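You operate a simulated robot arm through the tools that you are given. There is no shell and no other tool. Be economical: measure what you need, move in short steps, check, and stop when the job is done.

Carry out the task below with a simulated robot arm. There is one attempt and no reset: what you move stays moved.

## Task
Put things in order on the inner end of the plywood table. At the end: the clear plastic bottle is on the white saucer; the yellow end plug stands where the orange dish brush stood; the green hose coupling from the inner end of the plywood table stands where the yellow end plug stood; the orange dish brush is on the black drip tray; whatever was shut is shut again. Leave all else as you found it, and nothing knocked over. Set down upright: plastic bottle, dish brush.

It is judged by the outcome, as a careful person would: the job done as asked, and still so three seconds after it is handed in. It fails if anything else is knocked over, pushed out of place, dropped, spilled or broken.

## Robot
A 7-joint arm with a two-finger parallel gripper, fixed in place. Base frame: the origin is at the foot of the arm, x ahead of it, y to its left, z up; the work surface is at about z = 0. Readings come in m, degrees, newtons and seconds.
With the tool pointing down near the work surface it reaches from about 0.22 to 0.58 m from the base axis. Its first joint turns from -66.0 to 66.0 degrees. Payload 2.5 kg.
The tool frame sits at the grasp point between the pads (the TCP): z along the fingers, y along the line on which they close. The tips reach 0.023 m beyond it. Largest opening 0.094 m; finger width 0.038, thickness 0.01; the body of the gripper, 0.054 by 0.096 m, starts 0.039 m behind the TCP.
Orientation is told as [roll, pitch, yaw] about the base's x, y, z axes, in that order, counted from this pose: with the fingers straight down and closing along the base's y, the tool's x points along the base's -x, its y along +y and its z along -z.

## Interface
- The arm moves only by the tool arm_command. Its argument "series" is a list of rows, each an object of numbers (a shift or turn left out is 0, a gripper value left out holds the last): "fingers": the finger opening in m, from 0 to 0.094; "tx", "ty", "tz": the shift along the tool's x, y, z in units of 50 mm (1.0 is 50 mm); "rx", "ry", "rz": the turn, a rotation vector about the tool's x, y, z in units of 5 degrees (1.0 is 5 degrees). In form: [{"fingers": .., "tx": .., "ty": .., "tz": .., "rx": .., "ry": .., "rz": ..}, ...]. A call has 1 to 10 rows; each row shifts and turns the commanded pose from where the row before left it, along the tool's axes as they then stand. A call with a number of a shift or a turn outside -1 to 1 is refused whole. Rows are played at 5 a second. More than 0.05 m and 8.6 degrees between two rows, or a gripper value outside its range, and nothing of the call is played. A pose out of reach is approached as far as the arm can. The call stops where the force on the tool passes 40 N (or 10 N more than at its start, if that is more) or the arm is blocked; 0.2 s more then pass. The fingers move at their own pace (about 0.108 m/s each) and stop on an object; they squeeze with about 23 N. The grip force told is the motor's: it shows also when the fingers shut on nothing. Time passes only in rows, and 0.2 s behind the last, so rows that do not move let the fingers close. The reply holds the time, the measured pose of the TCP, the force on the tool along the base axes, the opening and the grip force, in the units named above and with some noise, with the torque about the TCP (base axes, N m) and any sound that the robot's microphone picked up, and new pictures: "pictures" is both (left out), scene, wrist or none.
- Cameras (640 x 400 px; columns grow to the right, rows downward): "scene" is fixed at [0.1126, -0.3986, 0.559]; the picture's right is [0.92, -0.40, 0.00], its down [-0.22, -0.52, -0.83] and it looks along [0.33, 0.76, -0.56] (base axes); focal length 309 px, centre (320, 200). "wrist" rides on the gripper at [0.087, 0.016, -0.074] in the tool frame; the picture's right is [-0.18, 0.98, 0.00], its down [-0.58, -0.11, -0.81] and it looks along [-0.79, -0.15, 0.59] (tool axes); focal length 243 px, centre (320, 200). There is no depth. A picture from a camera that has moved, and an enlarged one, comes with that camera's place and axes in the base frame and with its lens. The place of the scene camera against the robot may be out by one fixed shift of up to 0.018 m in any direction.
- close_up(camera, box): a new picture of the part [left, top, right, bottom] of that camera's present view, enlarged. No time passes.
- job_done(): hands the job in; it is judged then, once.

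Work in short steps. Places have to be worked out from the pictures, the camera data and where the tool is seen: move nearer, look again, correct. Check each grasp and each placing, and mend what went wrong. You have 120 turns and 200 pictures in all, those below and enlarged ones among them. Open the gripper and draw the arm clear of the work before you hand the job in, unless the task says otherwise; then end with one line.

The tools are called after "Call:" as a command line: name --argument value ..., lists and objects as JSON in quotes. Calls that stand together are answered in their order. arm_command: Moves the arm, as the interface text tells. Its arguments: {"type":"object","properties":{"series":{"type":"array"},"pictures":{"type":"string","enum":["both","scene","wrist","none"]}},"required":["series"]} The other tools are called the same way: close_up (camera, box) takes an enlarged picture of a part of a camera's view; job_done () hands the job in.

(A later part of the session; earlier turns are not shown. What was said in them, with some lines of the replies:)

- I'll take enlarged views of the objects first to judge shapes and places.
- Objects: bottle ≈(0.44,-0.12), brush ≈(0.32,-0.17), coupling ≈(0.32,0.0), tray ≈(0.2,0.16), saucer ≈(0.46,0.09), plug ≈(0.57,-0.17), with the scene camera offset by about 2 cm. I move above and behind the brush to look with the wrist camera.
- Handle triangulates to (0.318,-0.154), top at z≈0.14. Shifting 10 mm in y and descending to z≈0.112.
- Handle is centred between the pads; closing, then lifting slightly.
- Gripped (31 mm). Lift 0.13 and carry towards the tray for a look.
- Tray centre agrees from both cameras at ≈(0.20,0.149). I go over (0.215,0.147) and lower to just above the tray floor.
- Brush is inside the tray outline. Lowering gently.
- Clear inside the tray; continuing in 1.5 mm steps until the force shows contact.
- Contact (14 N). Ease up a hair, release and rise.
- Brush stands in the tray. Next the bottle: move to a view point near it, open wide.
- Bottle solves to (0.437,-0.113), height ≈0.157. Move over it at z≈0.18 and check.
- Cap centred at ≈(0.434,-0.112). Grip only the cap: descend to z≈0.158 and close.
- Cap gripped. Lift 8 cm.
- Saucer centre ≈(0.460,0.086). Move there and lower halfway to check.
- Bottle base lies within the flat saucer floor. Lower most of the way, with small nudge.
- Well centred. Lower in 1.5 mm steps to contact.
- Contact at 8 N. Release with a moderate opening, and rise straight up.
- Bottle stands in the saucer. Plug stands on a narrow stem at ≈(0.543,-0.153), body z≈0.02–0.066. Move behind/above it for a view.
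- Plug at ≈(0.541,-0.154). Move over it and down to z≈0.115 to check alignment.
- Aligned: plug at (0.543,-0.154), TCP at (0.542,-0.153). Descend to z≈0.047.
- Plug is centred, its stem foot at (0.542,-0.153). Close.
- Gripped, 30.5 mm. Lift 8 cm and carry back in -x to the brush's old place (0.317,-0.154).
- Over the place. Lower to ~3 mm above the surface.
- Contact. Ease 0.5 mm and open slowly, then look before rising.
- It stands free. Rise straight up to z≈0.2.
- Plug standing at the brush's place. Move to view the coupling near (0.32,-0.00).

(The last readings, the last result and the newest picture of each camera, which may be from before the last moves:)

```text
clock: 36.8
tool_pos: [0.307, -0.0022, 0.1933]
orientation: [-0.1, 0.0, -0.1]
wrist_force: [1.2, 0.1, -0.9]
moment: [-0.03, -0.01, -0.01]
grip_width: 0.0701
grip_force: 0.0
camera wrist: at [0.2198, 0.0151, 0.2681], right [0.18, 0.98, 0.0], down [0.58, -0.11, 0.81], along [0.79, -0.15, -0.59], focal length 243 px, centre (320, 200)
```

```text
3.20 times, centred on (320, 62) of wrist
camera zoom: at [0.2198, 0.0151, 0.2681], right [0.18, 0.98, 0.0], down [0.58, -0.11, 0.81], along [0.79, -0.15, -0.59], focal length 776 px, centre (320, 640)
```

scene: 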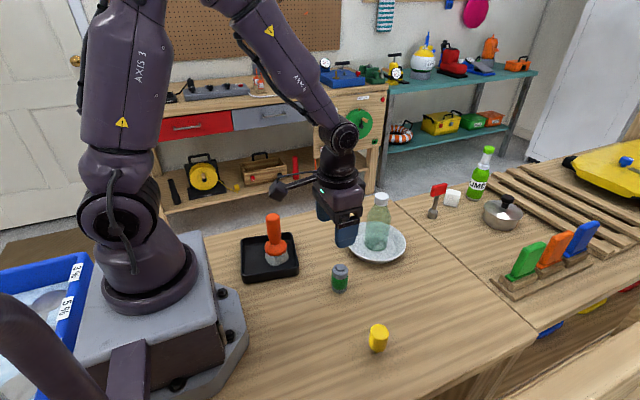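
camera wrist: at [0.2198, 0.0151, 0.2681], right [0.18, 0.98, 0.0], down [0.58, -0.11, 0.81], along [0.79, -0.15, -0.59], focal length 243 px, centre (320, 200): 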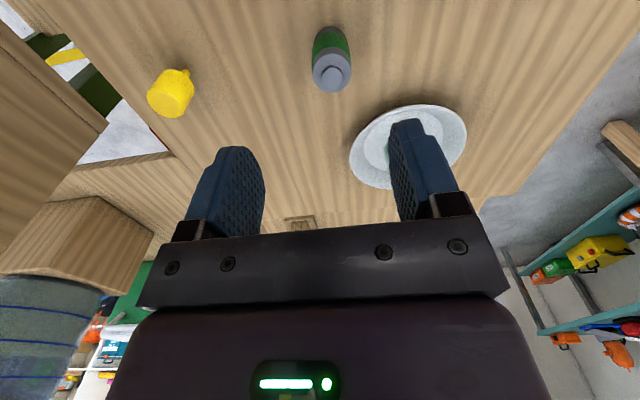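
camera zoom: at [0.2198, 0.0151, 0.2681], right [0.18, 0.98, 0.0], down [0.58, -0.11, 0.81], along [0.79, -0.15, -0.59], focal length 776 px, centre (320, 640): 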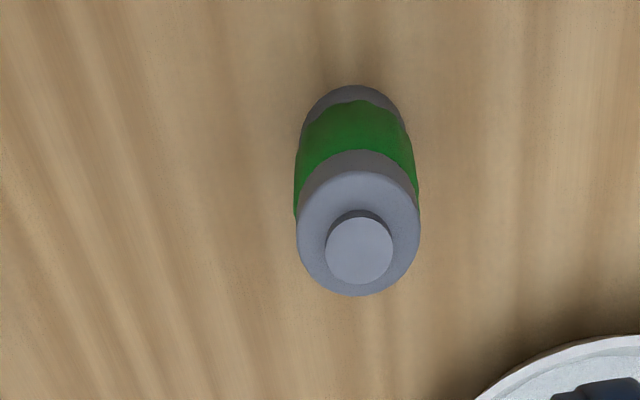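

Coupling at (0.318,0.0065), height ≈0.072. Align and descend to z≈0.05.

Call:
arm_command --series '[{"tx": -0.22, "ty": 0.18}, {"tz": 0.8}, {"tz": 0.8}, {"tz": 0.8}, {"tz": 0.46}, {}]'

```text
clock: 38.2
tool_pos: [0.318, 0.0073, 0.0489]
orientation: [0.0, 0.0, 0.0]
wrist_force: [-0.4, -0.3, 0.5]
moment: [-0.02, -0.02, 0.02]
grip_width: 0.0702
grip_force: 0.1
camera wrist: at [0.2318, 0.0232, 0.1232], right [0.18, 0.98, 0.0], down [0.58, -0.11, 0.81], along [0.79, -0.15, -0.59], focal length 243 px, centre (320, 200)
```

scene: 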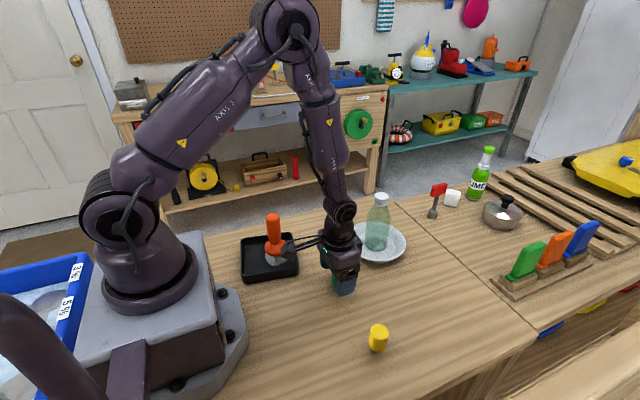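
wrist: 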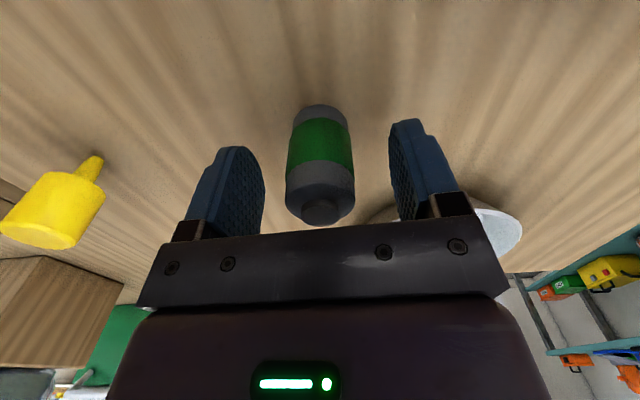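

Centred. Close and check.

Call:
arm_command --series '[{"fingers": 0.0}, {}, {}, {}]' --pictures "none"

```text
clock: 39.2
tool_pos: [0.3181, 0.0066, 0.0489]
orientation: [0.0, 0.0, 0.0]
wrist_force: [-0.2, 0.4, 0.1]
moment: [0.01, -0.01, -0.02]
grip_width: 0.033
grip_force: 23.5
```

Gripped (33 mm). Lift and carry to the plug's former place (0.542,-0.153).

Call:
arm_command --series '[{"tz": -0.6}, {"tz": -0.9}, {"tz": -0.5}, {"tx": -0.747, "ty": -0.532}, {"tx": -0.747, "ty": -0.532}, {"tx": -0.747, "ty": -0.532}, {"tx": -0.747, "ty": -0.532}, {"tx": -0.747, "ty": -0.532}, {"tx": -0.747, "ty": -0.532}, {}]'

```text
clock: 41.4
tool_pos: [0.5413, -0.155, 0.1497]
orientation: [0.0, 0.1, -0.1]
wrist_force: [0.2, 0.2, -1.8]
moment: [0.0, 0.03, -0.02]
grip_width: 0.0326
grip_force: 23.3
camera wrist: at [0.4552, -0.1372, 0.2235], right [0.18, 0.98, 0.0], down [0.58, -0.11, 0.81], along [0.79, -0.15, -0.59], focal length 243 px, centre (320, 200)
```

scene: 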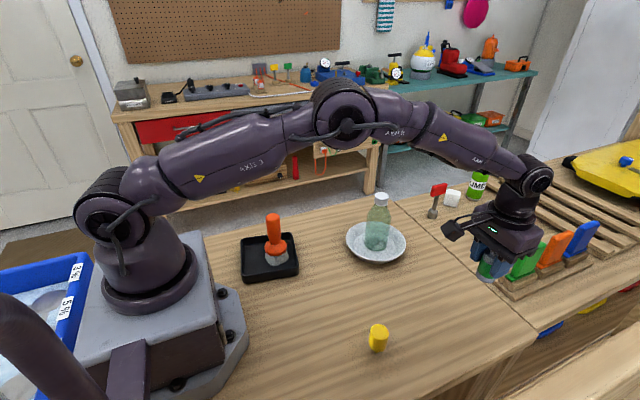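
wrist: 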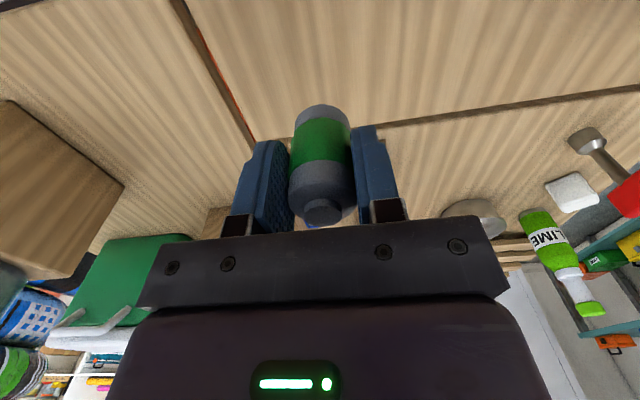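

Held upright over the place. Lower to about 3 mm above the table (+1 mm y).

Call:
arm_command --series '[{"tz": 0.8, "ty": 0.02}, {"tz": 0.8}, {"tz": 0.35}, {}, {"tz": 0.02}, {}]' --pictures "none"

Call:
arm_command --series '[{"tz": 0.02}, {"tz": 0.02}, {}]' --pictures "none"

```text
clock: 42.8
tool_pos: [0.5406, -0.1519, 0.0508]
orientation: [0.1, 0.0, -0.1]
wrist_force: [0.4, -0.4, -0.5]
moment: [-0.02, -0.02, -0.04]
grip_width: 0.0326
grip_force: 22.7
```

```text
clock: 43.6
tool_pos: [0.5416, -0.1527, 0.0493]
orientation: [0.1, 0.0, 0.0]
wrist_force: [0.2, -0.8, -0.8]
moment: [0.0, -0.01, 0.01]
grip_width: 0.0327
grip_force: 22.9
```

Call:
arm_command --series '[{"tz": 0.02}, {"tz": 0.01}, {}]' --pictures "none"

```text
clock: 44.4
tool_pos: [0.542, -0.1527, 0.0496]
orientation: [0.0, -0.2, 0.1]
wrist_force: [-2.7, 2.9, 9.7]
moment: [0.06, 0.18, -0.01]
grip_width: 0.0325
grip_force: 22.9
```

Contact. Ease slightly, open gradually, and rise.

Call:
arm_command --series '[{"tz": -0.01}, {}, {"fingers": 0.037}, {"fingers": 0.055}, {"fingers": 0.075}, {}, {"tz": -0.5}, {"tz": -0.9}, {"tz": -0.9}, {}]'

```text
clock: 46.6
tool_pos: [0.5403, -0.1529, 0.1664]
orientation: [0.0, 0.0, 0.0]
wrist_force: [0.3, -0.3, 0.1]
moment: [-0.04, -0.03, 0.01]
grip_width: 0.0749
grip_force: 0.1
camera wrist: at [0.4539, -0.1354, 0.2396], right [0.18, 0.98, 0.0], down [0.58, -0.11, 0.81], along [0.79, -0.15, -0.59], focal length 243 px, centre (320, 200)
```

scene: 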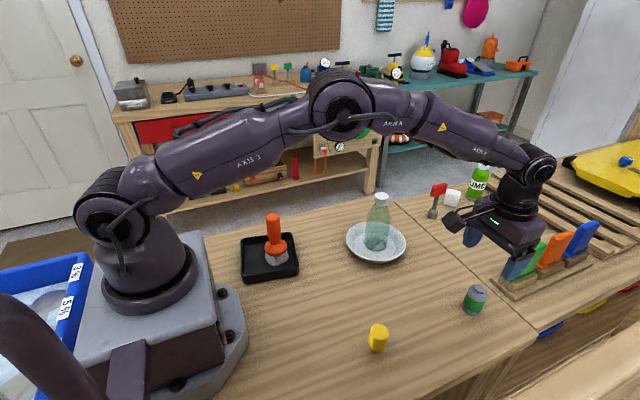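
wrist: 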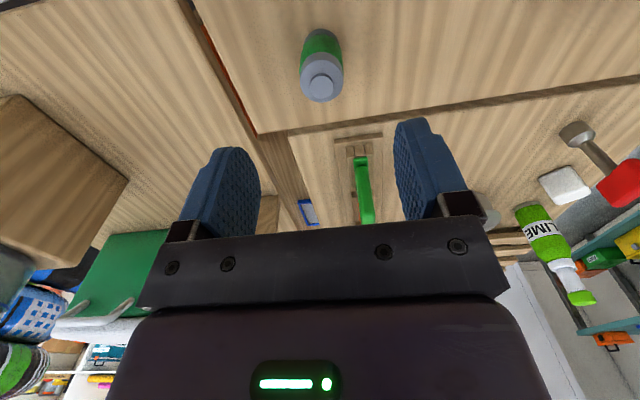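

Everything stands. Raise and withdraw the arm to a clear pose near the start, then a last check.

Call:
arm_command --series '[{"tz": -0.9}, {"tz": -0.9}, {"tz": -0.9}, {"tx": 0.7, "ty": 0.4}, {"tx": 0.7, "ty": 0.4}, {"tx": 0.7, "ty": 0.4}, {"tx": 0.7, "ty": 0.4}, {"tx": 0.7, "ty": 0.4}, {}]'

Call:
close_up --camera "scene" --box '[220, 180, 520, 370]'

```text
clock: 48.6
tool_pos: [0.3678, -0.0521, 0.3001]
orientation: [0.1, 0.0, 0.0]
wrist_force: [-0.3, -1.0, -0.8]
moment: [-0.02, 0.05, 0.03]
grip_width: 0.0747
grip_force: 0.0
camera wrist: at [0.2812, -0.0356, 0.3748], right [0.18, 0.98, 0.0], down [0.58, -0.11, 0.81], along [0.79, -0.15, -0.59], focal length 243 px, centre (320, 200)
```

scene: 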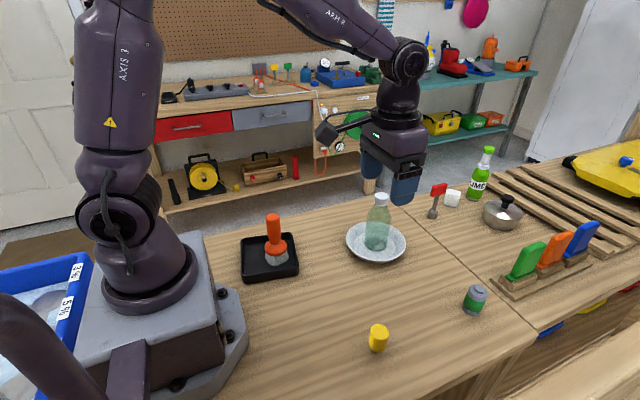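
wrist: 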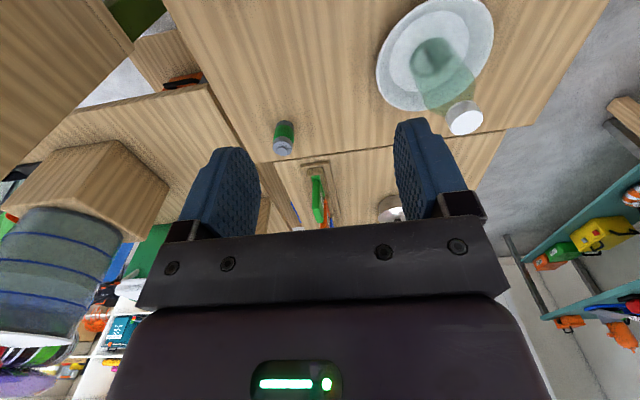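

```text
2.11 times, centred on (370, 275) of scene
camera zoom: at [0.1126, -0.3986, 0.559], right [0.92, -0.4, 0.0], down [-0.22, -0.52, -0.83], along [0.33, 0.76, -0.56], focal length 650 px, centre (215, 42)
```

zoom: 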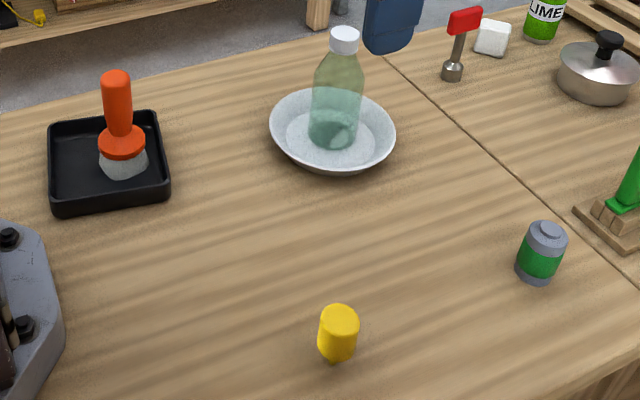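

All four objects are in their places and upright, and nothing else has moved. The gripper is open and the arm is clear, so I am handing the job in.

Call:
job_done

```text
The job is handed in.
```

The job is done and handed in: the bottle is on the saucer, the brush is on the drip tray, the plug is where the brush stood, and the coupling is where the plug stood; nothing had to be opened, so nothing needed shutting.
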